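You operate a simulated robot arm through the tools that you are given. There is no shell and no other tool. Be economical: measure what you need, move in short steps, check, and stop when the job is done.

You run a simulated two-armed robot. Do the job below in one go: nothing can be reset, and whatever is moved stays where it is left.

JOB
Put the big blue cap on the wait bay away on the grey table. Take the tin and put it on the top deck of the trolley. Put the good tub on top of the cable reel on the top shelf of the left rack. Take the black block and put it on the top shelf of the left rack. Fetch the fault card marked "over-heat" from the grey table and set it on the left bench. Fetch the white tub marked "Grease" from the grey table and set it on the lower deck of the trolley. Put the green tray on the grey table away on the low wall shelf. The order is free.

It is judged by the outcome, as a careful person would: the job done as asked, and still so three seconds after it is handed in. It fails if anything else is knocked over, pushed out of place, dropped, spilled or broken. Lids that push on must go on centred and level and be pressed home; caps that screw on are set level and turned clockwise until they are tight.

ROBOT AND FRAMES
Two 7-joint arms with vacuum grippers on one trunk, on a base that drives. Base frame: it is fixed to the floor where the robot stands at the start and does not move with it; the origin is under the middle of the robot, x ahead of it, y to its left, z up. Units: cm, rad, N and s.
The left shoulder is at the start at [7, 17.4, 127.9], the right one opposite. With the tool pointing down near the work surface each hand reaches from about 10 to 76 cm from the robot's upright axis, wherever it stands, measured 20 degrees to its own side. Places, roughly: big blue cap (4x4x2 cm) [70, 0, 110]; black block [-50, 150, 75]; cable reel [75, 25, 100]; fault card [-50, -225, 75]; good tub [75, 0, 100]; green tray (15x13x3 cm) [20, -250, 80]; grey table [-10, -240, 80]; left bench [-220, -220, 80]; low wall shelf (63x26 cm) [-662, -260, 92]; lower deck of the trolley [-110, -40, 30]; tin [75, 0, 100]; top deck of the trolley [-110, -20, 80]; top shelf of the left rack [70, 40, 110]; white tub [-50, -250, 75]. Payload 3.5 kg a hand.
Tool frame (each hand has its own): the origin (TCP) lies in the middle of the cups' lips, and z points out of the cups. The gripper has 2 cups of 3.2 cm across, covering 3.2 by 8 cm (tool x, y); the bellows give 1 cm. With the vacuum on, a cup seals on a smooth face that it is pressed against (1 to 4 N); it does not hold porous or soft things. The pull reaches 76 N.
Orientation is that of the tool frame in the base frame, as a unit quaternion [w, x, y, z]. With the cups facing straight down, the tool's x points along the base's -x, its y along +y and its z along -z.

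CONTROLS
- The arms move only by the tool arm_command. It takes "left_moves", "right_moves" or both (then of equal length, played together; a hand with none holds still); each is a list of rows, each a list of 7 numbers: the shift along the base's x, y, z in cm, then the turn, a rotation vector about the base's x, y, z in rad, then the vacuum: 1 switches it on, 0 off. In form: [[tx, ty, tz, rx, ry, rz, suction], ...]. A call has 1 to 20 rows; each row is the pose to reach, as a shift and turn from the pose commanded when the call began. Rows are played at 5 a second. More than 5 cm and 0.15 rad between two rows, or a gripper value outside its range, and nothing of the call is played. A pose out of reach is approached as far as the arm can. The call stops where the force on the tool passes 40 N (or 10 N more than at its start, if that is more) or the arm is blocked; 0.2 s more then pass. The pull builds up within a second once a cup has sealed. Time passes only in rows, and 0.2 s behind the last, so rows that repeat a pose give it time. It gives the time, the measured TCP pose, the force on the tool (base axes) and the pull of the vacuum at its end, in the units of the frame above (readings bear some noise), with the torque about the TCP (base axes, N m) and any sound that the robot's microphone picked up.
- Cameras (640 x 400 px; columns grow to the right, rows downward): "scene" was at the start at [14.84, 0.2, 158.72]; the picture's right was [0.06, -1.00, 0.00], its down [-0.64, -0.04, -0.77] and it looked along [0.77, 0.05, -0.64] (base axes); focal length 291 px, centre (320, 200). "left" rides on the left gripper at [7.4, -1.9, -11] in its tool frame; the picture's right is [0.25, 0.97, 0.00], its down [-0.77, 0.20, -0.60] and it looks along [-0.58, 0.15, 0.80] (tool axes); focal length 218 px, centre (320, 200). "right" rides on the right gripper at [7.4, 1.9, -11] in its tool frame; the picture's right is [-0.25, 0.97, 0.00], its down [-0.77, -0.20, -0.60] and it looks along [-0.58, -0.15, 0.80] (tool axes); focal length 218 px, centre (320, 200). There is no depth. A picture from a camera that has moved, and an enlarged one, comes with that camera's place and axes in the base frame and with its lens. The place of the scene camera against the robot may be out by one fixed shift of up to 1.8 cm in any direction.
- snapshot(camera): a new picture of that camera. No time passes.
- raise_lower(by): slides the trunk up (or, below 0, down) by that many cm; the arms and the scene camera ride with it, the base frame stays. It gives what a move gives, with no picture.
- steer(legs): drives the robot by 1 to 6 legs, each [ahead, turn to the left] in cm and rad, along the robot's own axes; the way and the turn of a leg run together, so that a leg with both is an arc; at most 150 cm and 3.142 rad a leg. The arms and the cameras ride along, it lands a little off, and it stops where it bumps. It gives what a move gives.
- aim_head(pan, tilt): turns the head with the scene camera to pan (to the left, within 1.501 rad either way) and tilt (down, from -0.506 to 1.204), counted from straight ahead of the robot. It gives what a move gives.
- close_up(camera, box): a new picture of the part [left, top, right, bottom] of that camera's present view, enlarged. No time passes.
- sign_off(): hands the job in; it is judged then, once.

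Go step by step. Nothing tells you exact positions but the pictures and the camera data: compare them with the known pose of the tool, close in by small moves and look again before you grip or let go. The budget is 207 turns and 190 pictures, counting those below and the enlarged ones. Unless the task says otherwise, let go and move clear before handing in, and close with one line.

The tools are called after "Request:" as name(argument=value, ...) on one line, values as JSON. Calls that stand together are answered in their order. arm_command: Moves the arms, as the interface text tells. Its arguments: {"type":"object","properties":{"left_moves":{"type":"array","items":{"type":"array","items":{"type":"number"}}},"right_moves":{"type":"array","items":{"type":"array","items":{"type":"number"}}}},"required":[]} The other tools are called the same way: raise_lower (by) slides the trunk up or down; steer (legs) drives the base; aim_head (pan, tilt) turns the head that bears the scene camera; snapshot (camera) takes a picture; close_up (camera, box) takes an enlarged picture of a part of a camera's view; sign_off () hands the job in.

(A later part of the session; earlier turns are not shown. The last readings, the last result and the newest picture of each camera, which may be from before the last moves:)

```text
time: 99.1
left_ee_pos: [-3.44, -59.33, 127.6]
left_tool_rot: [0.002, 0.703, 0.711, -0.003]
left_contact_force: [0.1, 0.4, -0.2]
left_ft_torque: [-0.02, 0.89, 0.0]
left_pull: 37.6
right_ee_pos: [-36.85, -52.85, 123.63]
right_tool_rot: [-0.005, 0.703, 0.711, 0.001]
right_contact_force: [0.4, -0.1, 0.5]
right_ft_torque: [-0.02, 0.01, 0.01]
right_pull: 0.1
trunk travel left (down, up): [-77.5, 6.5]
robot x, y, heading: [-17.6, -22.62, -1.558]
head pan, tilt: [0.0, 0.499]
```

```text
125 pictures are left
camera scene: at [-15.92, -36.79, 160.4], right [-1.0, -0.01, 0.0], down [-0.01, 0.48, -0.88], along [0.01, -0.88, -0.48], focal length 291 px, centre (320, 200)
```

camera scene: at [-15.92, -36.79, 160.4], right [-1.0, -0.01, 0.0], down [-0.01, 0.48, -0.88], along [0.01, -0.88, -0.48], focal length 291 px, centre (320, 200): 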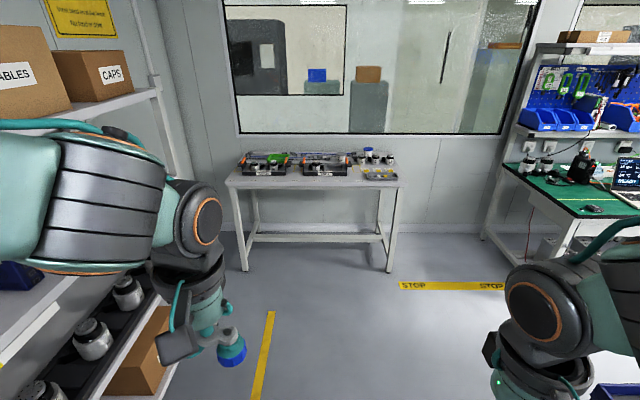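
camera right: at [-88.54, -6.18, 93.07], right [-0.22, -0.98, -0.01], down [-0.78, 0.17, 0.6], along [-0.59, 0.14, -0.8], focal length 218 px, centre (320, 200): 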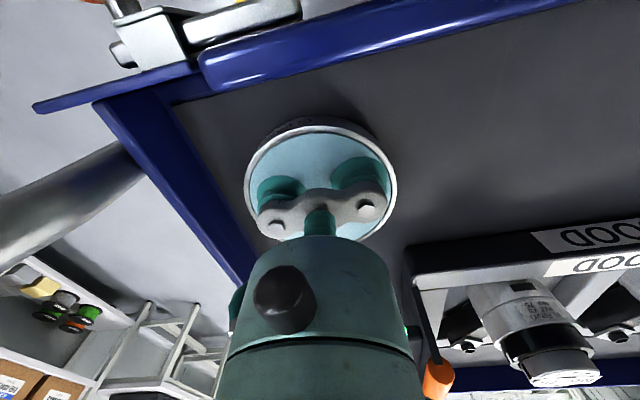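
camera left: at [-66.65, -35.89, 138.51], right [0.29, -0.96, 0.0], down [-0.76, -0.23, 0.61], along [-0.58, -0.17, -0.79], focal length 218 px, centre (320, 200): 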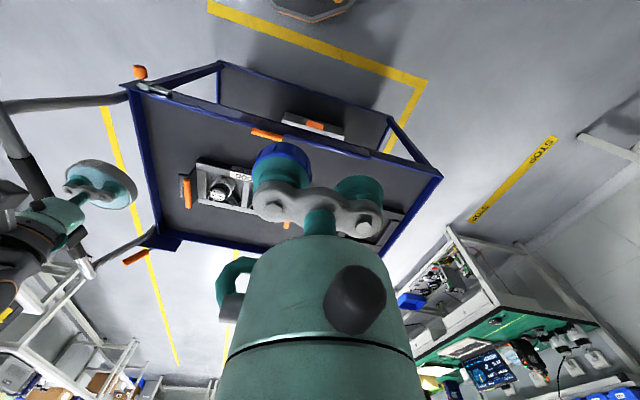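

The grey table spans x ≈ -69 to 44 with its near edge at y ≈ -201. I'll zoom on what's there.

Request:
close_up(camera="scene", box=[220, 135, 420, 195])

Request:
steer(legs=[[110, 0]])

Request:
aim_head(pan=0, tilt=0.75)

Request:
snapshot(camera="scene")

```text
3.20 times, centred on (320, 165) of scene
camera zoom: at [-15.92, -36.79, 160.4], right [-1.0, -0.01, 0.0], down [-0.01, 0.48, -0.88], along [0.01, -0.88, -0.48], focal length 932 px, centre (320, 312)
```

zoom: 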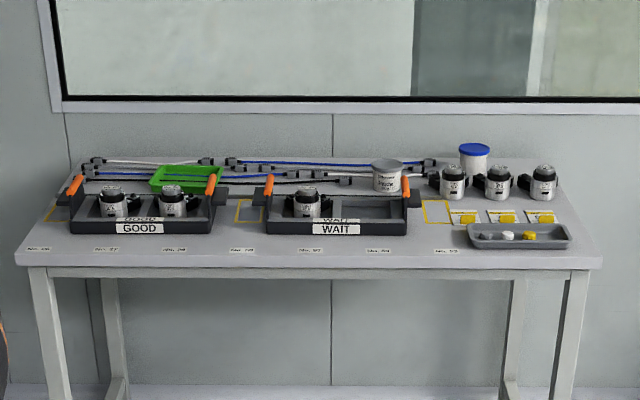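

```text
time: 104.7
left_ee_pos: [-2.23, -167.94, 127.67]
left_tool_rot: [0.003, 0.703, 0.711, -0.002]
left_contact_force: [0.2, 0.0, 0.0]
left_ft_torque: [-0.03, 0.9, 0.0]
left_pull: 38.2
right_ee_pos: [-35.73, -161.27, 123.61]
right_tool_rot: [-0.006, 0.703, 0.711, 0.001]
right_contact_force: [0.1, -0.2, -0.4]
right_ft_torque: [0.03, -0.03, -0.01]
right_pull: 0.1
trunk travel left (down, up): [-77.5, 6.5]
robot x, y, heading: [-15.91, -130.58, -1.564]
head pan, tilt: [0.0, 0.499]
```

```text
time: 105.4
left_ee_pos: [-2.18, -167.81, 127.51]
left_tool_rot: [0.002, 0.703, 0.711, -0.002]
left_contact_force: [0.2, -0.7, -0.2]
left_ft_torque: [-0.01, 0.86, -0.02]
left_pull: 37.7
right_ee_pos: [-35.6, -161.29, 123.66]
right_tool_rot: [-0.005, 0.703, 0.711, 0.001]
right_contact_force: [0.0, 0.6, 0.1]
right_ft_torque: [0.0, -0.01, 0.04]
right_pull: 0.1
trunk travel left (down, up): [-77.5, 6.5]
robot x, y, heading: [-16.38, -130.77, -1.56]
head pan, tilt: [0.0, 0.75]
```

```text
123 pictures are left
camera scene: at [-14.66, -144.45, 158.22], right [-1.0, -0.01, 0.0], down [-0.01, 0.68, -0.73], along [0.01, -0.73, -0.68], focal length 291 px, centre (320, 200)
```

scene: 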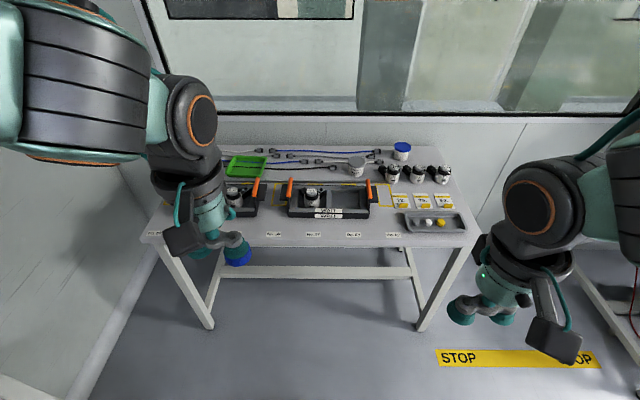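

Request:
close_up(camera="scene", box=[340, 130, 480, 240])

Request:
close_up(camera="scene", box=[200, 130, 380, 250])

```text
3.64 times, centred on (410, 185) of scene
camera zoom: at [-14.66, -144.45, 158.22], right [-1.0, -0.01, 0.0], down [-0.01, 0.68, -0.73], along [0.01, -0.73, -0.68], focal length 1060 px, centre (-7, 254)
```

zoom: 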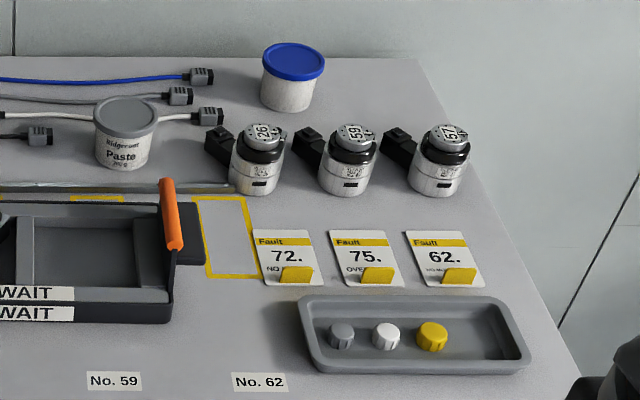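

```text
3.33 times, centred on (290, 190) of scene
camera zoom: at [-14.66, -144.45, 158.22], right [-1.0, -0.01, 0.0], down [-0.01, 0.68, -0.73], along [0.01, -0.73, -0.68], focal length 971 px, centre (420, 233)
```

zoom: 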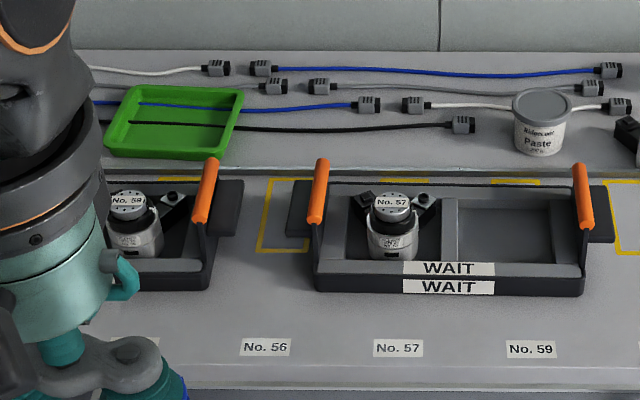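

The table holds three fault cards (75 = "OVER..." in the middle), a blue-lidded white tub (label unseen), a Paste tub, the cap tray, and the green tray with cables near it. I'll shift the robot to x ≈ -45 to work at the right part.

Request:
steer(legs=[[0, -1.57], [30, 0], [0, 1.57], [20, 0]])

Request:
snapshot(camera="scene")

Request:
snapshot(camera="left")

Request:
close_up(camera="scene", box=[240, 100, 400, 200])

```text
time: 116.4
left_ee_pos: [-30.6, -187.96, 127.58]
left_tool_rot: [0.004, 0.697, 0.717, -0.004]
left_contact_force: [-0.7, 0.1, 0.8]
left_ft_torque: [-0.02, 0.92, 0.0]
left_pull: 37.9
right_ee_pos: [-64.08, -181.99, 123.75]
right_tool_rot: [-0.004, 0.697, 0.717, 0.0]
right_contact_force: [-0.4, 0.5, 0.6]
right_ft_torque: [-0.04, 0.01, 0.02]
right_pull: 0.1
trunk travel left (down, up): [-77.5, 6.5]
robot x, y, heading: [-45.24, -151.46, -1.54]
head pan, tilt: [0.0, 0.75]
```

```text
120 pictures are left
camera scene: at [-43.57, -164.68, 158.25], right [-1.0, -0.03, 0.0], down [-0.02, 0.68, -0.73], along [0.02, -0.73, -0.68], focal length 291 px, centre (320, 200)
```

scene: 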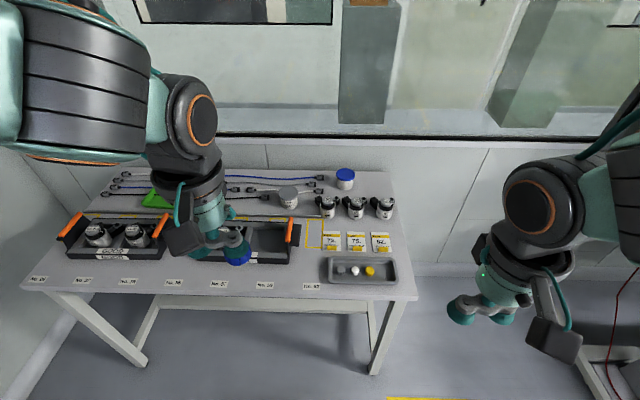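

```text
119 pictures are left
camera left: at [-32.82, -180.58, 138.59], right [0.96, 0.28, 0.0], down [0.22, -0.76, 0.61], along [0.17, -0.59, -0.79], focal length 218 px, centre (320, 200)
```

left: 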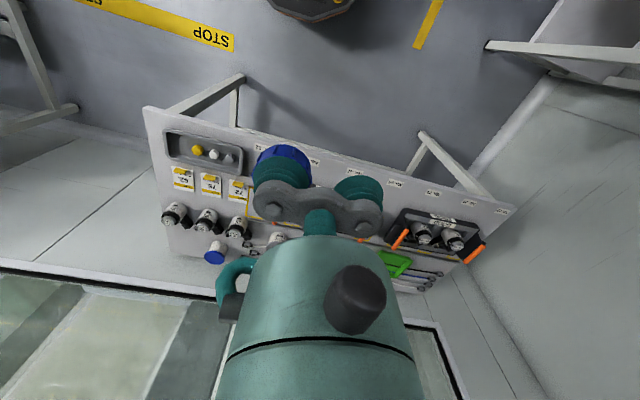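

```text
4.00 times, centred on (320, 150) of scene
camera zoom: at [-43.57, -164.68, 158.25], right [-1.0, -0.03, 0.0], down [-0.02, 0.68, -0.73], along [0.02, -0.73, -0.68], focal length 1166 px, centre (320, 400)
```

zoom: 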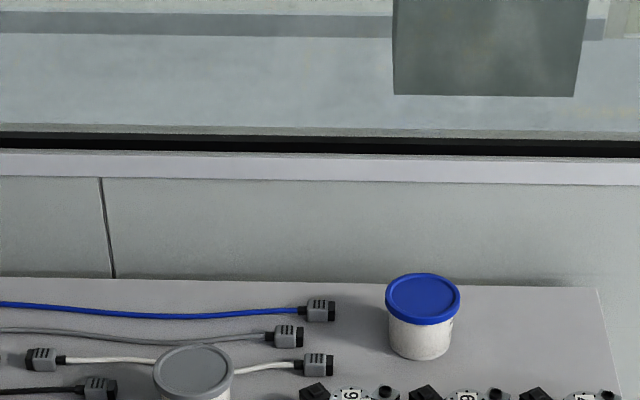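

I'll set the cap at the free front spot near [-36.5, -212.5], between the WAIT tray and the cap tray. First I go down to z≈97 and check.

Request:
arm_command(left_moves=[[-1, -4, -2, 0, 0, 0, 1], [-2, -8, -4, 0, 0, 0, 1], [-3, -12, -6, 0, 0, 0, 1], [-3.5, -16, -8, 0, 0, 0, 1], [-3.5, -20, -10.5, 0, 0, 0, 1], [-3.5, -23, -14, 0, 0, 0, 1], [-3.5, -24.4, -18, 0, 0, 0, 1], [-3.5, -24.4, -22, 0, 0, 0, 1], [-3.5, -24.4, -26, 0, 0, 0, 1], [-3.5, -24.4, -30, 0, 0, 0, 1], [-3.5, -24.4, -30, 0, 0, 0, 1]])

Request:
snapshot(camera="left")

Request:
snapshot(camera="scene")

```text
time: 118.8
left_ee_pos: [-34.24, -212.5, 97.52]
left_tool_rot: [0.003, 0.697, 0.717, -0.003]
left_contact_force: [0.4, 0.2, -0.5]
left_ft_torque: [-0.03, 0.88, 0.01]
left_pull: 38.0
right_ee_pos: [-64.2, -182.12, 123.75]
right_tool_rot: [-0.005, 0.697, 0.717, 0.001]
right_contact_force: [-0.1, 0.0, -0.2]
right_ft_torque: [-0.06, -0.02, 0.01]
right_pull: 0.1
trunk travel left (down, up): [-77.5, 6.5]
robot x, y, heading: [-45.53, -151.26, -1.541]
head pan, tilt: [0.0, 0.75]
```

```text
117 pictures are left
camera left: at [-36.44, -205.15, 108.45], right [0.96, 0.28, 0.0], down [0.22, -0.76, 0.61], along [0.17, -0.59, -0.79], focal length 218 px, centre (320, 200)
```

left: 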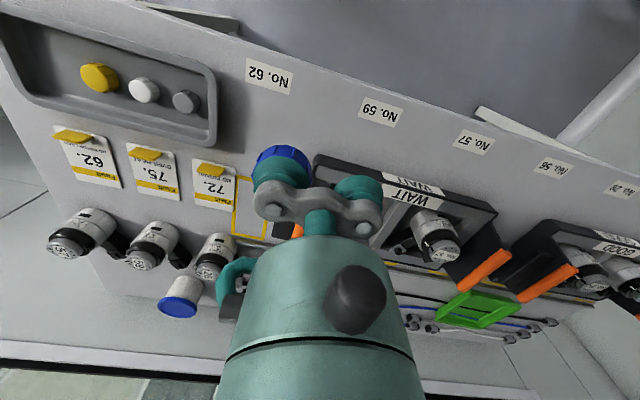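

```text
116 pictures are left
camera scene: at [-43.57, -164.91, 158.22], right [-1.0, -0.03, 0.0], down [-0.02, 0.68, -0.73], along [0.02, -0.73, -0.68], focal length 291 px, centre (320, 200)
```

scene: 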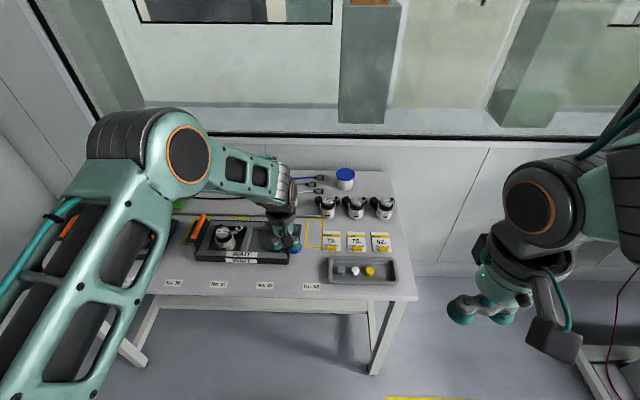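

The point below is free; I'll shift 1.3 cm in +x away from the label and lower onto the table.

Request:
arm_command(left_moves=[[1.3, -0.4, -4, 0, 0, 0, 1], [1.3, -0.4, -8, 0, 0, 0, 1], [1.3, -0.4, -11, 0, 0, 0, 1], [1.3, -0.4, -12, 0, 0, 0, 1], [1.3, -0.4, -12.5, 0, 0, 0, 1], [1.3, -0.4, -12.5, 0, 0, 0, 1]])

Request:
snapshot(camera="left")

Request:
close_up(camera="scene", box=[240, 210, 360, 300])

```text
time: 120.2
left_ee_pos: [-32.83, -212.93, 85.12]
left_tool_rot: [0.003, 0.696, 0.718, -0.003]
left_contact_force: [-0.2, 0.0, -0.8]
left_ft_torque: [-0.04, 0.92, 0.0]
left_pull: 38.0
right_ee_pos: [-64.26, -182.16, 123.69]
right_tool_rot: [-0.005, 0.697, 0.717, 0.001]
right_contact_force: [0.7, 0.6, -0.2]
right_ft_torque: [-0.04, 0.02, -0.03]
right_pull: 0.1
trunk travel left (down, up): [-77.5, 6.5]
robot x, y, heading: [-45.17, -151.29, -1.543]
head pan, tilt: [0.0, 0.75]
```

```text
115 pictures are left
camera left: at [-35.04, -205.65, 95.99], right [0.96, 0.28, 0.0], down [0.22, -0.76, 0.61], along [0.17, -0.59, -0.79], focal length 218 px, centre (320, 200)
```

left: 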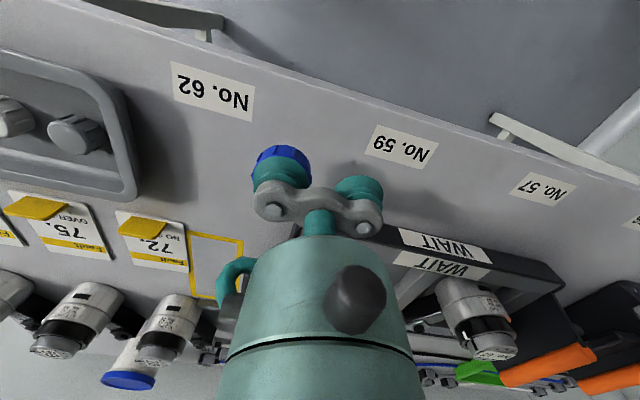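

```text
4.44 times, centred on (300, 255) of scene
camera zoom: at [-43.57, -164.99, 158.21], right [-1.0, -0.03, 0.0], down [-0.02, 0.68, -0.73], along [0.02, -0.73, -0.68], focal length 1295 px, centre (409, -44)
```

zoom: 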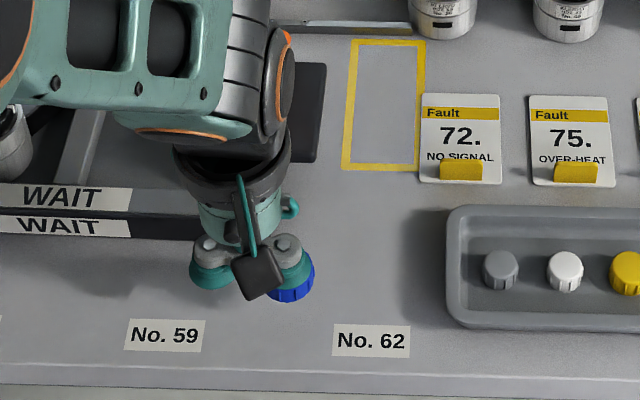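

Card 75 is confirmed as OVER-HEAT. The cap is over a free spot; lowering to contact.

Request:
arm_command(left_moves=[[0, 0, -0.5, 0, 0, 0, 1], [0, 0, -1, 0, 0, 0, 1], [0, 0, -1.5, 0, 0, 0, 1], [0, 0, -2, 0, 0, 0, 1], [0, 0, -2.4, 0, 0, 0, 1], [0, 0, -2.8, 0, 0, 0, 1], [0, 0, -3.2, 0, 0, 0, 1], [0, 0, -3.6, 0, 0, 0, 1], [0, 0, -3.6, 0, 0, 0, 1]])

```text
time: 122.2
left_ee_pos: [-32.69, -213.0, 81.52]
left_tool_rot: [0.003, 0.697, 0.717, -0.003]
left_contact_force: [0.6, -0.8, 6.8]
left_ft_torque: [0.03, 1.08, 0.02]
left_pull: 38.1
right_ee_pos: [-64.22, -182.24, 123.72]
right_tool_rot: [-0.004, 0.697, 0.717, 0.0]
right_contact_force: [-0.4, -0.4, -1.0]
right_ft_torque: [-0.02, -0.02, 0.02]
right_pull: 0.0
trunk travel left (down, up): [-77.5, 6.5]
robot x, y, heading: [-45.29, -151.24, -1.54]
head pan, tilt: [0.0, 0.75]
```

Contact. Releasing the cap and rising.

Request:
arm_command(left_moves=[[0, 0, 0, 0, 0, 0, 0], [0, 0, 0, 0, 0, 0, 0], [0, 0, 0.1, 0, 0, 0, 0], [0, 0, 0.3, 0, 0, 0, 0], [0, 0, 1, 0, 0, 0, 0], [0, 0, 4, 0, 0, 0, 0], [0, 2, 8, 0, 0, 0, 0], [0, 5, 12, 0, 0, 0, 0], [0, 8, 16, 0, 0, 0, 0], [0, 11, 19, 0, 0, 0, 0], [0, 14, 22, 0, 0, 0, 0], [0, 17, 25, 0, 0, 0, 0], [0, 20, 28, 0, 0, 0, 0], [2, 22, 31, 0, 0, 0, 0], [4, 24, 34, 0, 0, 0, 0], [4, 24, 34, 0, 0, 0, 0]])

Request:
snapshot(camera="scene")

```text
time: 125.6
left_ee_pos: [-28.84, -189.05, 115.5]
left_tool_rot: [0.002, 0.697, 0.717, -0.001]
left_contact_force: [-0.1, 0.4, -0.5]
left_ft_torque: [0.01, -0.01, 0.01]
left_pull: 0.0
right_ee_pos: [-64.29, -182.41, 123.69]
right_tool_rot: [-0.006, 0.696, 0.718, 0.0]
right_contact_force: [-0.4, -0.2, 0.1]
right_ft_torque: [0.03, -0.01, 0.02]
right_pull: 0.2
trunk travel left (down, up): [-77.5, 6.5]
robot x, y, heading: [-45.52, -151.02, -1.544]
head pan, tilt: [0.0, 0.75]
```

```text
113 pictures are left
camera scene: at [-43.66, -165.1, 158.2], right [-1.0, -0.03, 0.0], down [-0.02, 0.68, -0.73], along [0.02, -0.73, -0.68], focal length 291 px, centre (320, 200)
```

scene: 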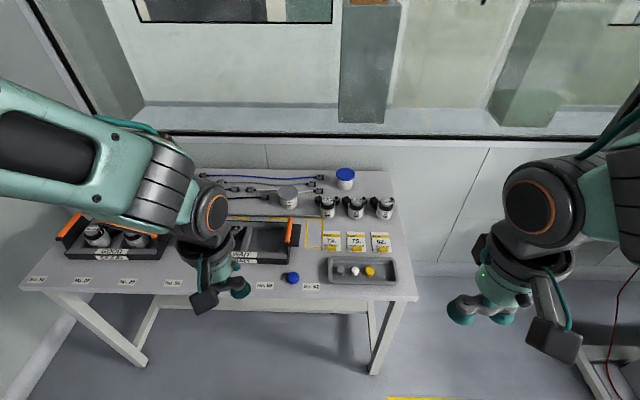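

The cap rests on the table. Next I drive 20 cm closer for card 75 and the blue-lidded tub.

Request:
steer(legs=[[20, 0]])

Request:
arm_command(right_moves=[[2, -4, 0, 0, 0, 0, 0], [4, -8, -1, 0, 0, 0, 0], [6, -12, -3, 0, 0, 0, 0], [8, -16, -5, 0, 0, 0, 0], [10, -19, -8, 0, 0, 0, 0], [11, -20, -12, 0, 0, 0, 0], [11.5, -20, -16, 0, 0, 0, 0], [11.5, -20, -20, 0, 0, 0, 0], [11.5, -20, -20, 0, 0, 0, 0]])

Request:
snapshot(camera="right")

Request:
snapshot(camera="scene")

```text
time: 127.2
left_ee_pos: [-28.14, -208.96, 115.53]
left_tool_rot: [0.003, 0.696, 0.718, -0.003]
left_contact_force: [-0.2, 0.6, 0.9]
left_ft_torque: [-0.03, 0.01, -0.02]
left_pull: 0.1
right_ee_pos: [-63.57, -202.2, 123.88]
right_tool_rot: [-0.004, 0.696, 0.718, -0.001]
right_contact_force: [0.7, 0.0, -0.4]
right_ft_torque: [-0.02, 0.02, -0.03]
right_pull: 0.1
trunk travel left (down, up): [-77.5, 6.5]
robot x, y, heading: [-44.51, -171.91, -1.538]
head pan, tilt: [0.0, 0.75]
```

```text
time: 129.2
left_ee_pos: [-28.16, -209.11, 115.55]
left_tool_rot: [0.002, 0.696, 0.718, -0.002]
left_contact_force: [-0.4, 0.1, -0.2]
left_ft_torque: [0.01, -0.03, -0.01]
left_pull: 0.0
right_ee_pos: [-51.9, -222.4, 103.63]
right_tool_rot: [-0.005, 0.697, 0.717, 0.0]
right_contact_force: [0.5, -0.1, -0.3]
right_ft_torque: [-0.01, 0.02, 0.0]
right_pull: 0.0
trunk travel left (down, up): [-77.5, 6.5]
robot x, y, heading: [-44.51, -171.61, -1.539]
head pan, tilt: [0.0, 0.75]
```

```text
112 pictures are left
camera right: at [-50.36, -215.14, 114.69], right [0.97, -0.22, -0.01], down [-0.17, -0.78, 0.6], along [-0.14, -0.58, -0.8], focal length 218 px, centre (320, 200)
```

right: 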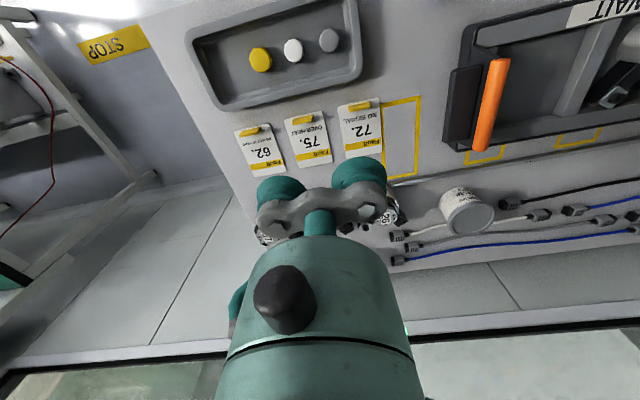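

```text
111 pictures are left
camera scene: at [-42.94, -185.15, 158.22], right [-1.0, -0.03, 0.0], down [-0.02, 0.68, -0.73], along [0.02, -0.73, -0.68], focal length 291 px, centre (320, 200)
```

scene: 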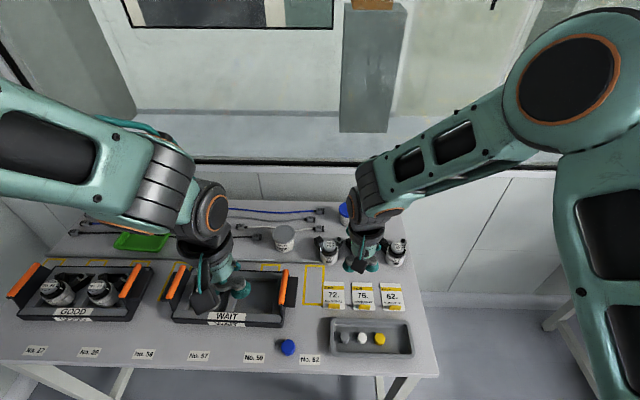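

Card 75 lies centred at about x -55, from y -224 (clip end) to -232.5. I'll tilt the right gripper so that only its -x cup touches the card, and hover above.

Request:
arm_command(right_moves=[[0, -3, -3, 0, -0.05, 0, 0], [-0.3, -6, -6, 0, -0.1, 0, 0], [-0.7, -7.1, -10.5, 0, -0.15, 0, 0], [-0.7, -7.1, -14, 0, -0.15, 0, 0], [-0.7, -7.1, -18, 0, -0.15, 0, 0], [-0.7, -7.1, -18, 0, -0.15, 0, 0]])

Request:
close_up(camera="right", box=[160, 50, 448, 230])

Request:
close_up(camera="scene", box=[310, 230, 430, 320])

```text
time: 130.6
left_ee_pos: [-28.18, -209.16, 115.49]
left_tool_rot: [0.003, 0.696, 0.718, -0.002]
left_contact_force: [0.1, -0.5, 0.3]
left_ft_torque: [0.02, 0.01, -0.02]
left_pull: 0.1
right_ee_pos: [-52.72, -229.49, 85.62]
right_tool_rot: [0.049, 0.694, 0.716, 0.053]
right_contact_force: [0.5, -0.4, 0.1]
right_ft_torque: [0.01, 0.01, -0.01]
right_pull: 0.1
trunk travel left (down, up): [-77.5, 6.5]
robot x, y, heading: [-44.85, -171.4, -1.542]
head pan, tilt: [0.0, 0.75]
```

```text
2.22 times, centred on (304, 140) of right
camera zoom: at [-52.74, -222.21, 96.89], right [0.97, -0.22, 0.14], down [-0.26, -0.78, 0.57], along [-0.02, -0.58, -0.81], focal length 485 px, centre (356, 333)
```

zoom: 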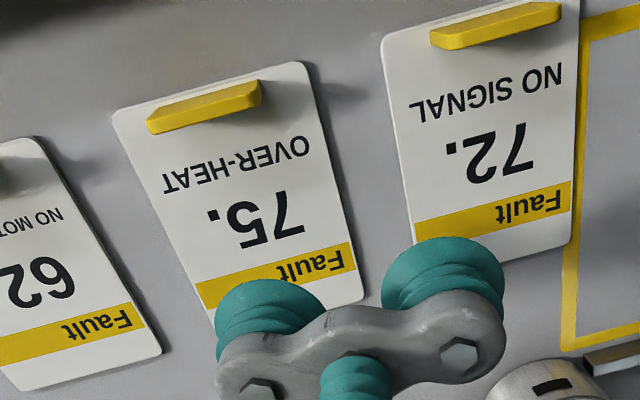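

```text
4.44 times, centred on (370, 275) of scene
camera zoom: at [-42.94, -185.14, 158.22], right [-1.0, -0.03, 0.0], down [-0.02, 0.68, -0.73], along [0.02, -0.73, -0.68], focal length 1295 px, centre (98, -133)
```

zoom: 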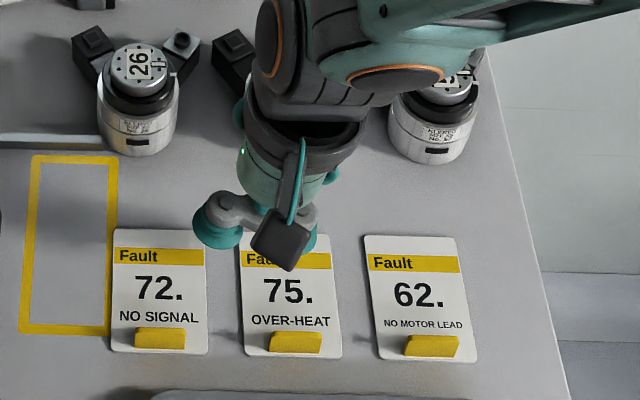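

The used cup is over the number 75 area; shifting 0.3 cm and descending with vacuum.

Request:
arm_command(right_moves=[[-0.3, 0, -2, 0, 0, 0, 1], [-0.3, 0, -4, 0, 0, 0, 1], [-0.3, 0, -4.6, 0, 0, 0, 1], [-0.3, 0, -5.0, 0, 0, 0, 1], [-0.3, 0, -5.3, 0, 0, 0, 1], [-0.3, 0, -5.5, 0, 0, 0, 1], [-0.3, 0, -5.5, 0, 0, 0, 1], [-0.3, 0, -5.5, 0, 0, 0, 1]])

```text
time: 132.4
left_ee_pos: [-28.03, -209.16, 115.47]
left_tool_rot: [0.002, 0.696, 0.718, -0.004]
left_contact_force: [-0.8, -0.1, -0.2]
left_ft_torque: [-0.03, 0.03, 0.0]
left_pull: 0.0
right_ee_pos: [-52.92, -229.39, 80.22]
right_tool_rot: [0.049, 0.694, 0.717, 0.052]
right_contact_force: [9.1, 0.5, -3.0]
right_ft_torque: [-0.05, 0.85, 0.06]
right_pull: 37.1
trunk travel left (down, up): [-77.5, 6.5]
robot x, y, heading: [-44.86, -171.54, -1.542]
head pan, tilt: [0.0, 0.75]
```

One cup has sealed (37 N). Lifting gently and untilting.

Request:
arm_command(right_moves=[[0, 0, 0.5, 0, 0, 0, 1], [0, 0, 2, 0, 0, 0, 1], [0, 0, 5, 0, 0.05, 0, 1], [0, 1, 10, 0, 0.1, 0, 1], [0, 2, 14, 0, 0.15, 0, 1], [0, 3, 18, 0, 0.15, 0, 1], [-1, 6, 22, 0, 0.15, 0, 1], [-2, 9, 26, 0, 0.15, 0, 1], [-4, 12, 29, 0, 0.15, 0, 1], [-6, 15, 32, 0, 0.15, 0, 1], [-8, 18, 35, 0, 0.15, 0, 1], [-10, 21, 38, 0, 0.15, 0, 1], [-12, 24, 40, 0, 0.15, 0, 1], [-12, 24, 40, 0, 0.15, 0, 1]])

Request:
snapshot(camera="scene")

Request:
snapshot(camera="right")

```text
refused: row 4 steps farther than a row can; nothing moved
```

```text
108 pictures are left
camera scene: at [-42.73, -185.25, 158.2], right [-1.0, -0.03, 0.0], down [-0.02, 0.68, -0.73], along [0.02, -0.73, -0.68], focal length 291 px, centre (320, 200)
```

scene: 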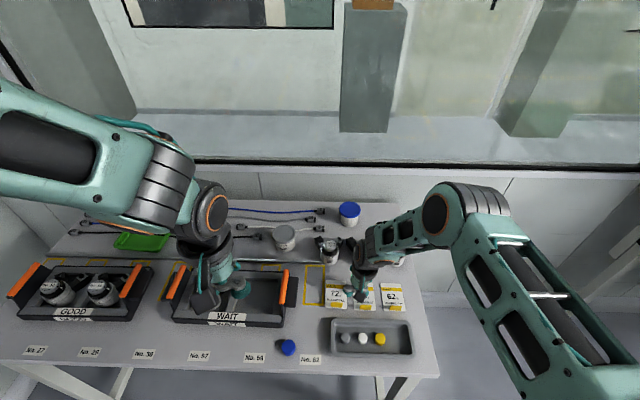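

```text
107 pictures are left
camera right: at [-52.81, -222.17, 91.38], right [0.97, -0.22, 0.14], down [-0.26, -0.78, 0.57], along [-0.02, -0.58, -0.81], focal length 218 px, centre (320, 200)
```

right: 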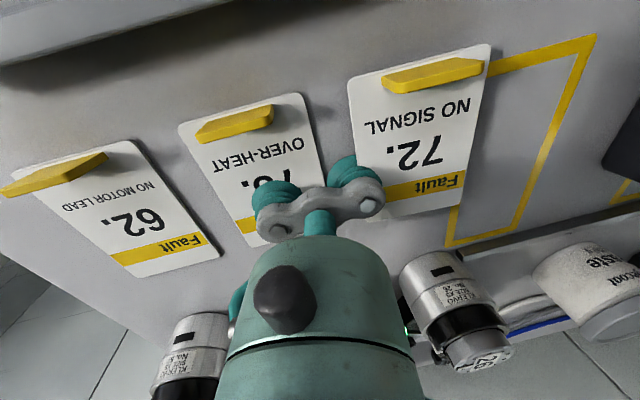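

Correcting the step size and lifting.

Request:
arm_command(right_moves=[[0, 0, 0.5, 0, 0, 0, 1], [0, 0, 2, 0, 0, 0, 1], [0, 0, 5, 0, 0.05, 0, 1], [0, 1, 9.5, 0, 0.1, 0, 1], [0, 2, 14, 0, 0.15, 0, 1], [0, 3, 18, 0, 0.15, 0, 1], [-1, 6, 21, 0, 0.15, 0, 1], [-2, 9, 24, 0, 0.15, 0, 1], [-4, 12, 27, 0, 0.15, 0, 1], [-6, 15, 30, 0, 0.15, 0, 1], [-8, 18, 33, 0, 0.15, 0, 1], [-10, 21, 36, 0, 0.15, 0, 1], [-12, 24, 39, 0, 0.15, 0, 1], [-12, 24, 39, 0, 0.15, 0, 1]])

Request:
snapshot(camera="scene")

Request:
snapshot(camera="right")

```text
time: 135.4
left_ee_pos: [-28.16, -209.35, 115.52]
left_tool_rot: [0.003, 0.697, 0.717, -0.001]
left_contact_force: [0.1, 0.5, -0.7]
left_ft_torque: [0.05, 0.02, -0.02]
left_pull: 0.1
right_ee_pos: [-65.12, -205.62, 119.3]
right_tool_rot: [-0.006, 0.696, 0.718, 0.0]
right_contact_force: [-0.7, 0.6, -0.2]
right_ft_torque: [-0.01, 0.84, -0.04]
right_pull: 37.6
trunk travel left (down, up): [-77.5, 6.5]
robot x, y, heading: [-44.54, -171.65, -1.539]
head pan, tilt: [0.0, 0.75]
```

```text
106 pictures are left
camera scene: at [-42.9, -185.37, 158.19], right [-1.0, -0.03, 0.0], down [-0.02, 0.68, -0.73], along [0.02, -0.73, -0.68], focal length 291 px, centre (320, 200)
```

scene: 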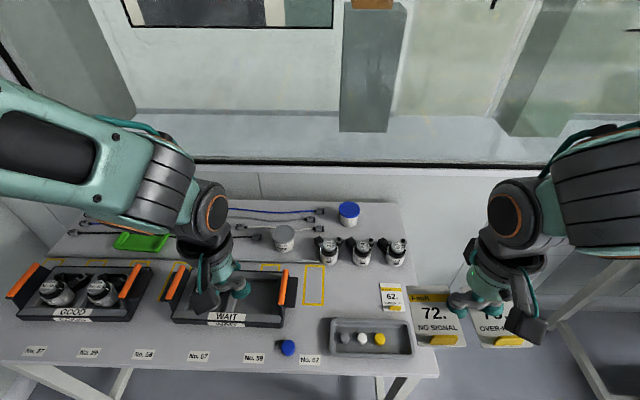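

```text
105 pictures are left
camera right: at [-63.31, -198.27, 130.31], right [0.97, -0.22, -0.01], down [-0.17, -0.78, 0.6], along [-0.14, -0.58, -0.8], focal length 218 px, centre (320, 200)
```

right: 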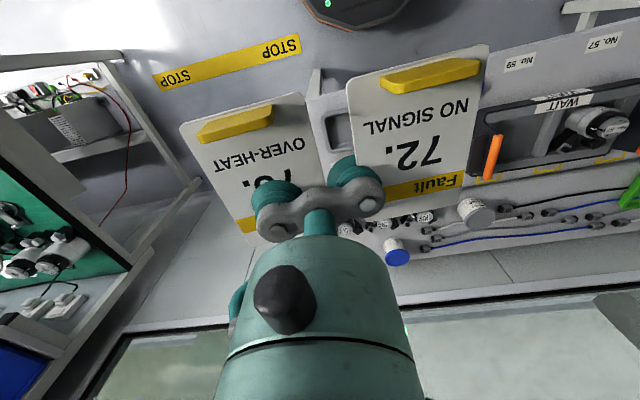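

Both cards 72 and 75 came up: the second cup caught 72's edge. I'll put both back in exactly the same place and re-grip 75 with the gripper turned.

Request:
arm_command(right_moves=[[2, -3, -3, 0, 0, 0, 1], [4, -6, -6, 0, 0, 0, 1], [6, -9, -9, 0, 0, 0, 1], [8, -12, -12, 0, 0, 0, 1], [10, -15, -15, 0, 0, 0, 1], [11, -18, -18, 0, 0, 0, 1], [12.2, -20.8, -21, 0, 0, 0, 1], [12.2, -21.8, -25, 0, 0, 0, 1], [12.2, -22.8, -29.5, 0, -0.05, 0, 1], [12.2, -23.8, -33, 0, -0.1, 0, 1], [12.2, -23.8, -35.5, 0, -0.15, 0, 1], [12.2, -23.8, -37, 0, -0.15, 0, 1], [12.2, -23.8, -37, 0, -0.15, 0, 1]])

Request:
snapshot(camera="right")

Request:
close_up(camera="scene", box=[300, 230, 440, 335])

```text
time: 138.2
left_ee_pos: [-28.11, -209.11, 115.55]
left_tool_rot: [0.003, 0.696, 0.718, -0.003]
left_contact_force: [-0.4, 0.7, 0.0]
left_ft_torque: [0.0, 0.0, 0.01]
left_pull: 0.0
right_ee_pos: [-52.81, -229.37, 82.19]
right_tool_rot: [0.048, 0.695, 0.716, 0.053]
right_contact_force: [-0.8, -0.3, 0.4]
right_ft_torque: [-0.01, 0.84, -0.01]
right_pull: 38.4
trunk travel left (down, up): [-77.5, 6.5]
robot x, y, heading: [-44.43, -171.61, -1.536]
head pan, tilt: [0.0, 0.75]
```

```text
104 pictures are left
camera right: at [-52.75, -222.02, 93.34], right [0.97, -0.22, 0.14], down [-0.26, -0.78, 0.57], along [-0.02, -0.58, -0.81], focal length 218 px, centre (320, 200)
```

right: 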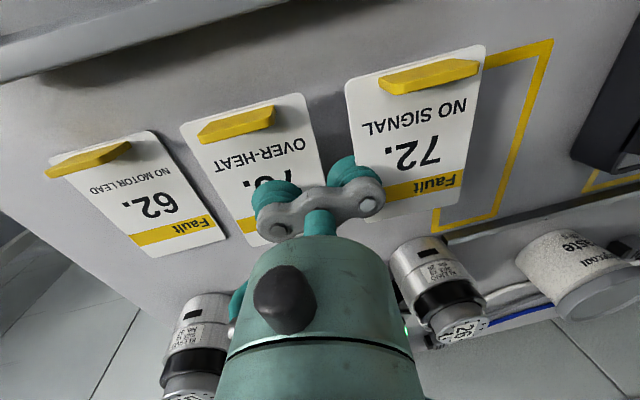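

```text
3.81 times, centred on (370, 282) of scene
camera zoom: at [-42.88, -185.2, 158.21], right [-1.0, -0.03, 0.0], down [-0.02, 0.68, -0.73], along [0.02, -0.73, -0.68], focal length 1110 px, centre (130, -114)
```

zoom: 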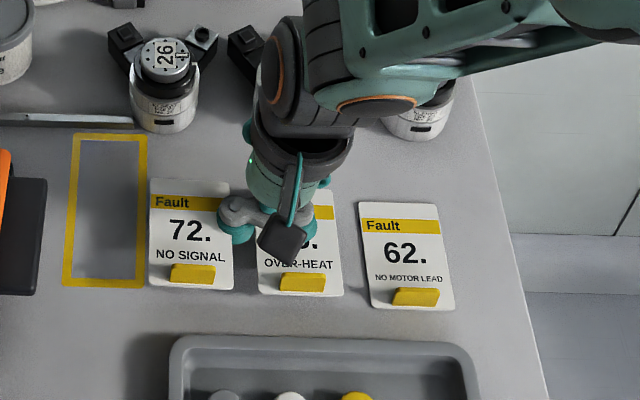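

Aligned with the earlier pose; lowering the last 2 cm and releasing.

Request:
arm_command(right_moves=[[-0.1, 0, -1, 0, 0, 0, 1], [-0.1, 0, -1.7, 0, 0, 0, 1], [-0.1, 0, -1.95, 0, 0, 0, 1], [-0.1, 0, -1.95, 0, 0, 0, 0], [-0.1, 0, -1.95, 0, 0, 0, 0], [-0.1, 0, -1.95, 0, 0, 0, 0], [-0.1, 0, -1.5, 0, 0, 0, 0], [-0.1, 0, 0, 0, 0, 0, 0], [-0.1, 0, 3, 0, 0, 0, 0], [-0.1, 1, 7, 0, 0.1, 0, 0], [-0.1, 1, 11, 0, 0.15, 0, 0], [-0.1, 1, 11, 0, 0.15, 0, 0]])

Request:
close_up(camera="right", box=[160, 50, 448, 230])

Request:
close_up(camera="scene", box=[300, 230, 440, 335])

```text
time: 140.8
left_ee_pos: [-28.22, -209.29, 115.55]
left_tool_rot: [0.003, 0.697, 0.717, -0.002]
left_contact_force: [-0.5, 0.7, 0.5]
left_ft_torque: [0.01, -0.01, 0.02]
left_pull: 0.0
right_ee_pos: [-52.97, -228.45, 93.22]
right_tool_rot: [-0.006, 0.696, 0.718, 0.001]
right_contact_force: [-0.1, -0.4, -0.4]
right_ft_torque: [-0.03, -0.01, 0.0]
right_pull: 0.0
trunk travel left (down, up): [-77.5, 6.5]
robot x, y, heading: [-44.15, -171.58, -1.539]
head pan, tilt: [0.0, 0.75]
```

```text
2.22 times, centred on (304, 140) of right
camera zoom: at [-51.25, -221.04, 104.23], right [0.97, -0.22, -0.01], down [-0.17, -0.78, 0.6], along [-0.14, -0.58, -0.8], focal length 485 px, centre (356, 333)
```

zoom: 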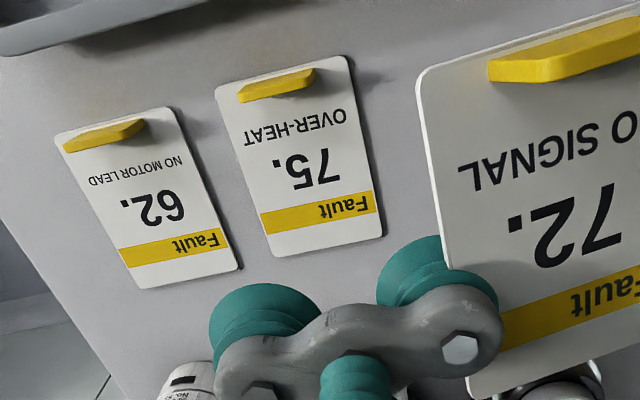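

```text
3.81 times, centred on (370, 282) of scene
camera zoom: at [-43.02, -185.31, 158.2], right [-1.0, -0.03, 0.0], down [-0.02, 0.68, -0.73], along [0.02, -0.73, -0.68], focal length 1110 px, centre (130, -114)
```

zoom: 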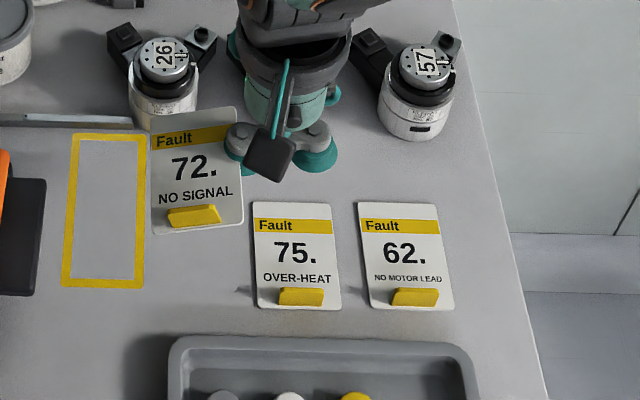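

Card 75 was released, but card 72 still hangs on the second cup even with the vacuum off. I'll take a close look.

Request:
close_up(camera="scene", box=[325, 245, 381, 285])

Request:
close_up(camera="right", box=[310, 100, 480, 240])

```text
10.00 times, centred on (353, 265) of scene
camera zoom: at [-43.02, -185.31, 158.2], right [-1.0, -0.03, 0.0], down [-0.02, 0.68, -0.73], along [0.02, -0.73, -0.68], focal length 2914 px, centre (-10, -450)
```

zoom: 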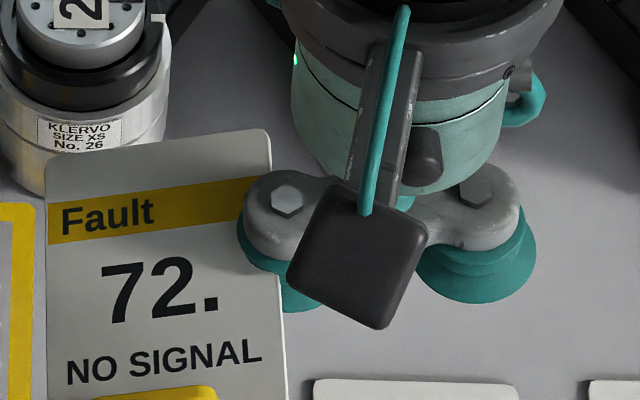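

```text
2.86 times, centred on (395, 170) of right
camera zoom: at [-51.25, -221.04, 104.23], right [0.97, -0.22, -0.01], down [-0.17, -0.78, 0.6], along [-0.14, -0.58, -0.8], focal length 624 px, centre (106, 286)
```

zoom: 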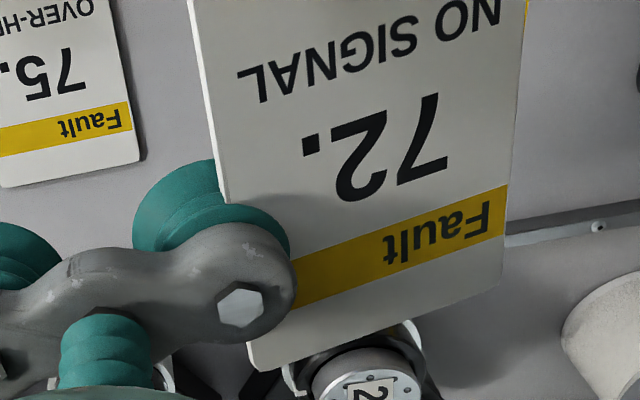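

Card 72's left edge is wedged in the bellows above the cup's lip. I'll return it to its place, tilt so that its far edge rests on the table, then slide the lip out towards -x.

Request:
arm_command(right_moves=[[0, -1, -3, 0, 0.07, 0, 0], [0, -1, -6, 0, 0.14, 0, 0], [0, -1, -9, 0, 0.2, 0, 0], [0, -1, -10.5, 0, 0.2, 0, 0], [0, -1, -11.3, 0, 0.2, 0, 0], [0, -1, -11.3, 0, 0.2, 0, 0]])

Request:
close_up(camera="right", box=[160, 20, 520, 245])

Request:
close_up(camera="scene", box=[310, 240, 410, 315])

```text
time: 142.2
left_ee_pos: [-28.11, -209.02, 115.48]
left_tool_rot: [0.002, 0.696, 0.718, -0.002]
left_contact_force: [-0.2, -0.2, 0.4]
left_ft_torque: [0.03, -0.01, 0.0]
left_pull: 0.1
right_ee_pos: [-52.93, -229.39, 82.0]
right_tool_rot: [-0.077, 0.693, 0.713, -0.069]
right_contact_force: [-0.2, -0.1, -0.1]
right_ft_torque: [-0.03, 0.02, 0.01]
right_pull: 0.0
trunk travel left (down, up): [-77.5, 6.5]
robot x, y, heading: [-44.73, -171.36, -1.539]
head pan, tilt: [0.0, 0.75]
```

```text
1.78 times, centred on (340, 132) of right
camera zoom: at [-49.05, -221.97, 92.43], right [0.95, -0.22, -0.2], down [-0.05, -0.78, 0.62], along [-0.3, -0.58, -0.76], focal length 388 px, centre (284, 320)
```

zoom: 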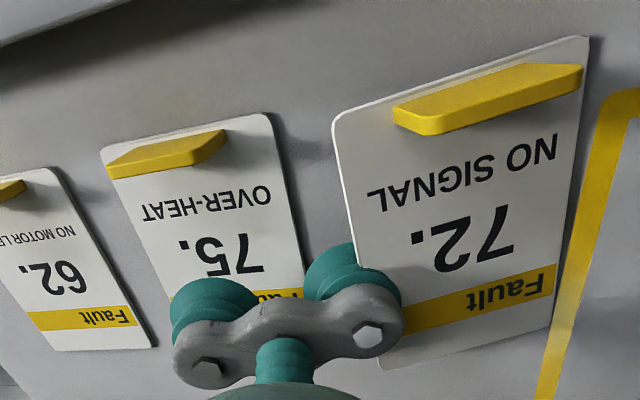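

```text
5.33 times, centred on (360, 278) of scene
camera zoom: at [-42.87, -185.18, 158.21], right [-1.0, -0.03, 0.0], down [-0.02, 0.68, -0.73], along [0.02, -0.73, -0.68], focal length 1554 px, centre (107, -213)
```

zoom: 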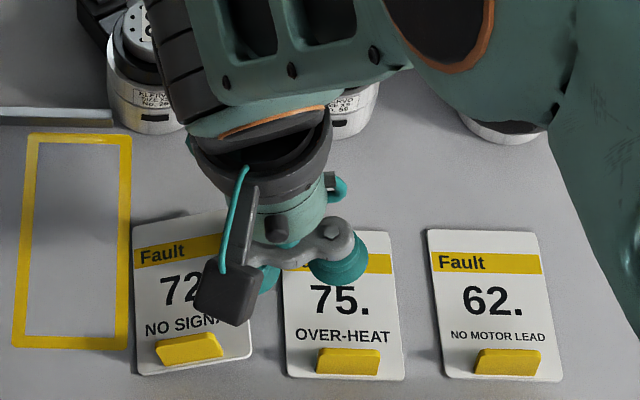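

Continue: lower 1 cm, then slide out to -x and up.

Request:
arm_command(right_moves=[[0, 0, -0.5, 0, 0, 0, 0], [0, 0, -1.1, 0, 0, 0, 0], [0, 0, -1.4, 0, 0, 0, 0], [-0.5, 0, -1.4, 0, 0, 0, 0], [-1.0, 0, -1.4, 0, 0, 0, 0], [-1.5, 0, -1.4, 0, 0, 0, 0], [-1.9, 0, -1.3, 0, 0, 0, 0], [-1.9, 0, -1.3, 0, 0, 0, 0]])

Request:
close_up(camera="right", box=[160, 20, 520, 245])

Request:
close_up(camera="scene", box=[310, 240, 410, 315])

```text
time: 144.0
left_ee_pos: [-28.1, -209.16, 115.46]
left_tool_rot: [0.002, 0.696, 0.718, -0.003]
left_contact_force: [0.4, 0.1, -0.6]
left_ft_torque: [0.01, -0.02, -0.02]
left_pull: 0.2
right_ee_pos: [-55.0, -229.32, 80.59]
right_tool_rot: [-0.078, 0.693, 0.714, -0.069]
right_contact_force: [-0.3, -0.8, -0.4]
right_ft_torque: [-0.03, -0.02, -0.03]
right_pull: 0.1
trunk travel left (down, up): [-77.5, 6.5]
robot x, y, heading: [-44.41, -171.63, -1.543]
head pan, tilt: [0.0, 0.75]
```

```text
1.78 times, centred on (340, 132) of right
camera zoom: at [-50.96, -222.01, 91.12], right [0.95, -0.22, -0.2], down [-0.05, -0.78, 0.62], along [-0.3, -0.58, -0.76], focal length 388 px, centre (284, 320)
```

zoom: 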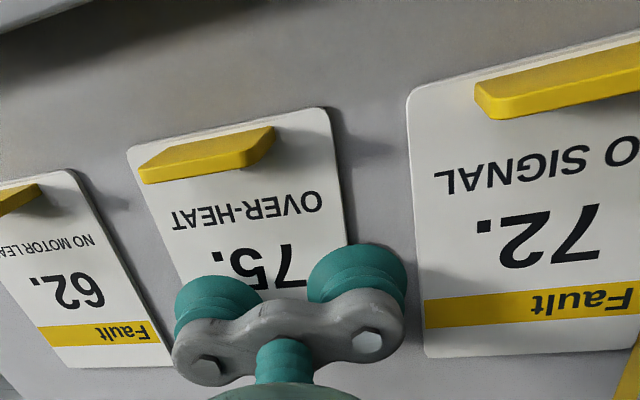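

```text
5.33 times, centred on (360, 278) of scene
camera zoom: at [-42.89, -185.2, 158.21], right [-1.0, -0.03, 0.0], down [-0.02, 0.68, -0.73], along [0.02, -0.73, -0.68], focal length 1554 px, centre (107, -213)
```

zoom: 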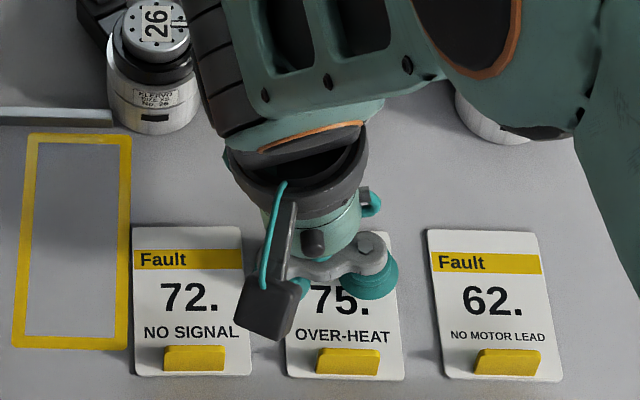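

Card 72 lies flat again at its original place (within about 2 mm). I'll rise, level and turn the right gripper 90° so the second cup will lie off the cards.

Request:
arm_command(right_moves=[[0, 0, 2, 0, 0, 0, 0], [0, 0, 6, 0, -0.1, 0, 0], [0, 0, 10, 0, -0.2, 0, 0], [0, 0, 13, 0, -0.2, 0, 0], [0, 0, 13, 0, -0.2, 0, 0]])

Request:
arm_command(right_moves=[[0, -0.2, 0, 0, 0, 0.14, 0], [0, -0.5, 0, 0, 0, 0.28, 0], [0, -0.8, 0, 0, 0, 0.42, 0], [0, -1, 0, 0, 0, 0.56, 0], [0, -1.3, 0, 0, 0, 0.7, 0], [0, -1.6, 0, 0, 0, 0.84, 0], [0, -1.9, 0, 0, 0, 0.98, 0], [0, -2.1, 0, 0, 0, 1.12, 0], [-0.1, -2.3, 0, 0, 0, 1.26, 0], [-0.2, -2.5, 0, 0, 0, 1.4, 0], [-0.3, -2.6, 0, 0, 0, 1.54, 0], [-0.3, -2.6, 0, 0, 0, 1.54, 0]])

Request:
snapshot(camera="right")

Request:
snapshot(camera="scene")

```text
time: 145.2
left_ee_pos: [-28.16, -209.18, 115.56]
left_tool_rot: [0.003, 0.696, 0.718, -0.003]
left_contact_force: [0.8, -0.3, -0.2]
left_ft_torque: [-0.03, -0.04, 0.01]
left_pull: 0.1
right_ee_pos: [-54.95, -229.36, 93.59]
right_tool_rot: [-0.006, 0.696, 0.718, 0.001]
right_contact_force: [0.2, -0.3, 0.0]
right_ft_torque: [0.01, -0.02, 0.01]
right_pull: 0.0
trunk travel left (down, up): [-77.5, 6.5]
robot x, y, heading: [-44.27, -171.86, -1.537]
head pan, tilt: [0.0, 0.75]
```

```text
time: 147.8
left_ee_pos: [-28.12, -209.15, 115.56]
left_tool_rot: [0.002, 0.696, 0.718, -0.002]
left_contact_force: [0.7, 0.3, 0.3]
left_ft_torque: [0.0, -0.05, 0.01]
left_pull: 0.1
right_ee_pos: [-55.11, -231.95, 93.56]
right_tool_rot: [-0.003, -0.001, 1.0, -0.003]
right_contact_force: [0.2, 0.2, 0.7]
right_ft_torque: [-0.05, 0.03, -0.02]
right_pull: 0.1
trunk travel left (down, up): [-77.5, 6.5]
robot x, y, heading: [-44.76, -171.47, -1.534]
head pan, tilt: [0.0, 0.75]
```

```text
94 pictures are left
camera right: at [-62.46, -229.93, 104.65], right [0.25, 0.97, -0.01], down [0.78, -0.2, 0.6], along [0.58, -0.16, -0.8], focal length 218 px, centre (320, 200)
```

right: 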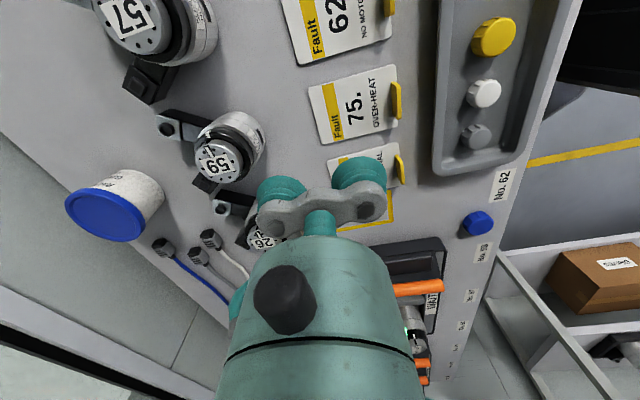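

```text
93 pictures are left
camera scene: at [-42.91, -185.2, 158.21], right [-1.0, -0.03, 0.0], down [-0.02, 0.68, -0.73], along [0.02, -0.73, -0.68], focal length 291 px, centre (320, 200)
```

scene: 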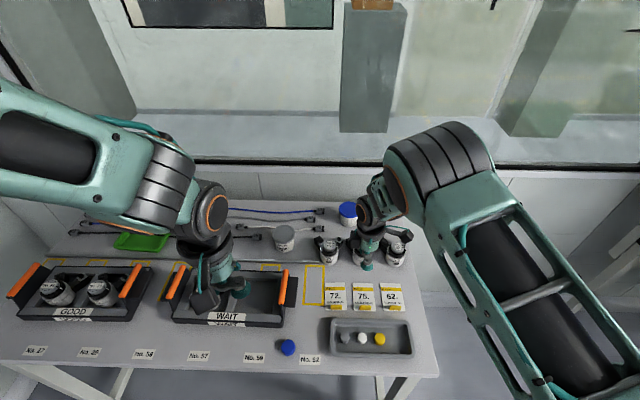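

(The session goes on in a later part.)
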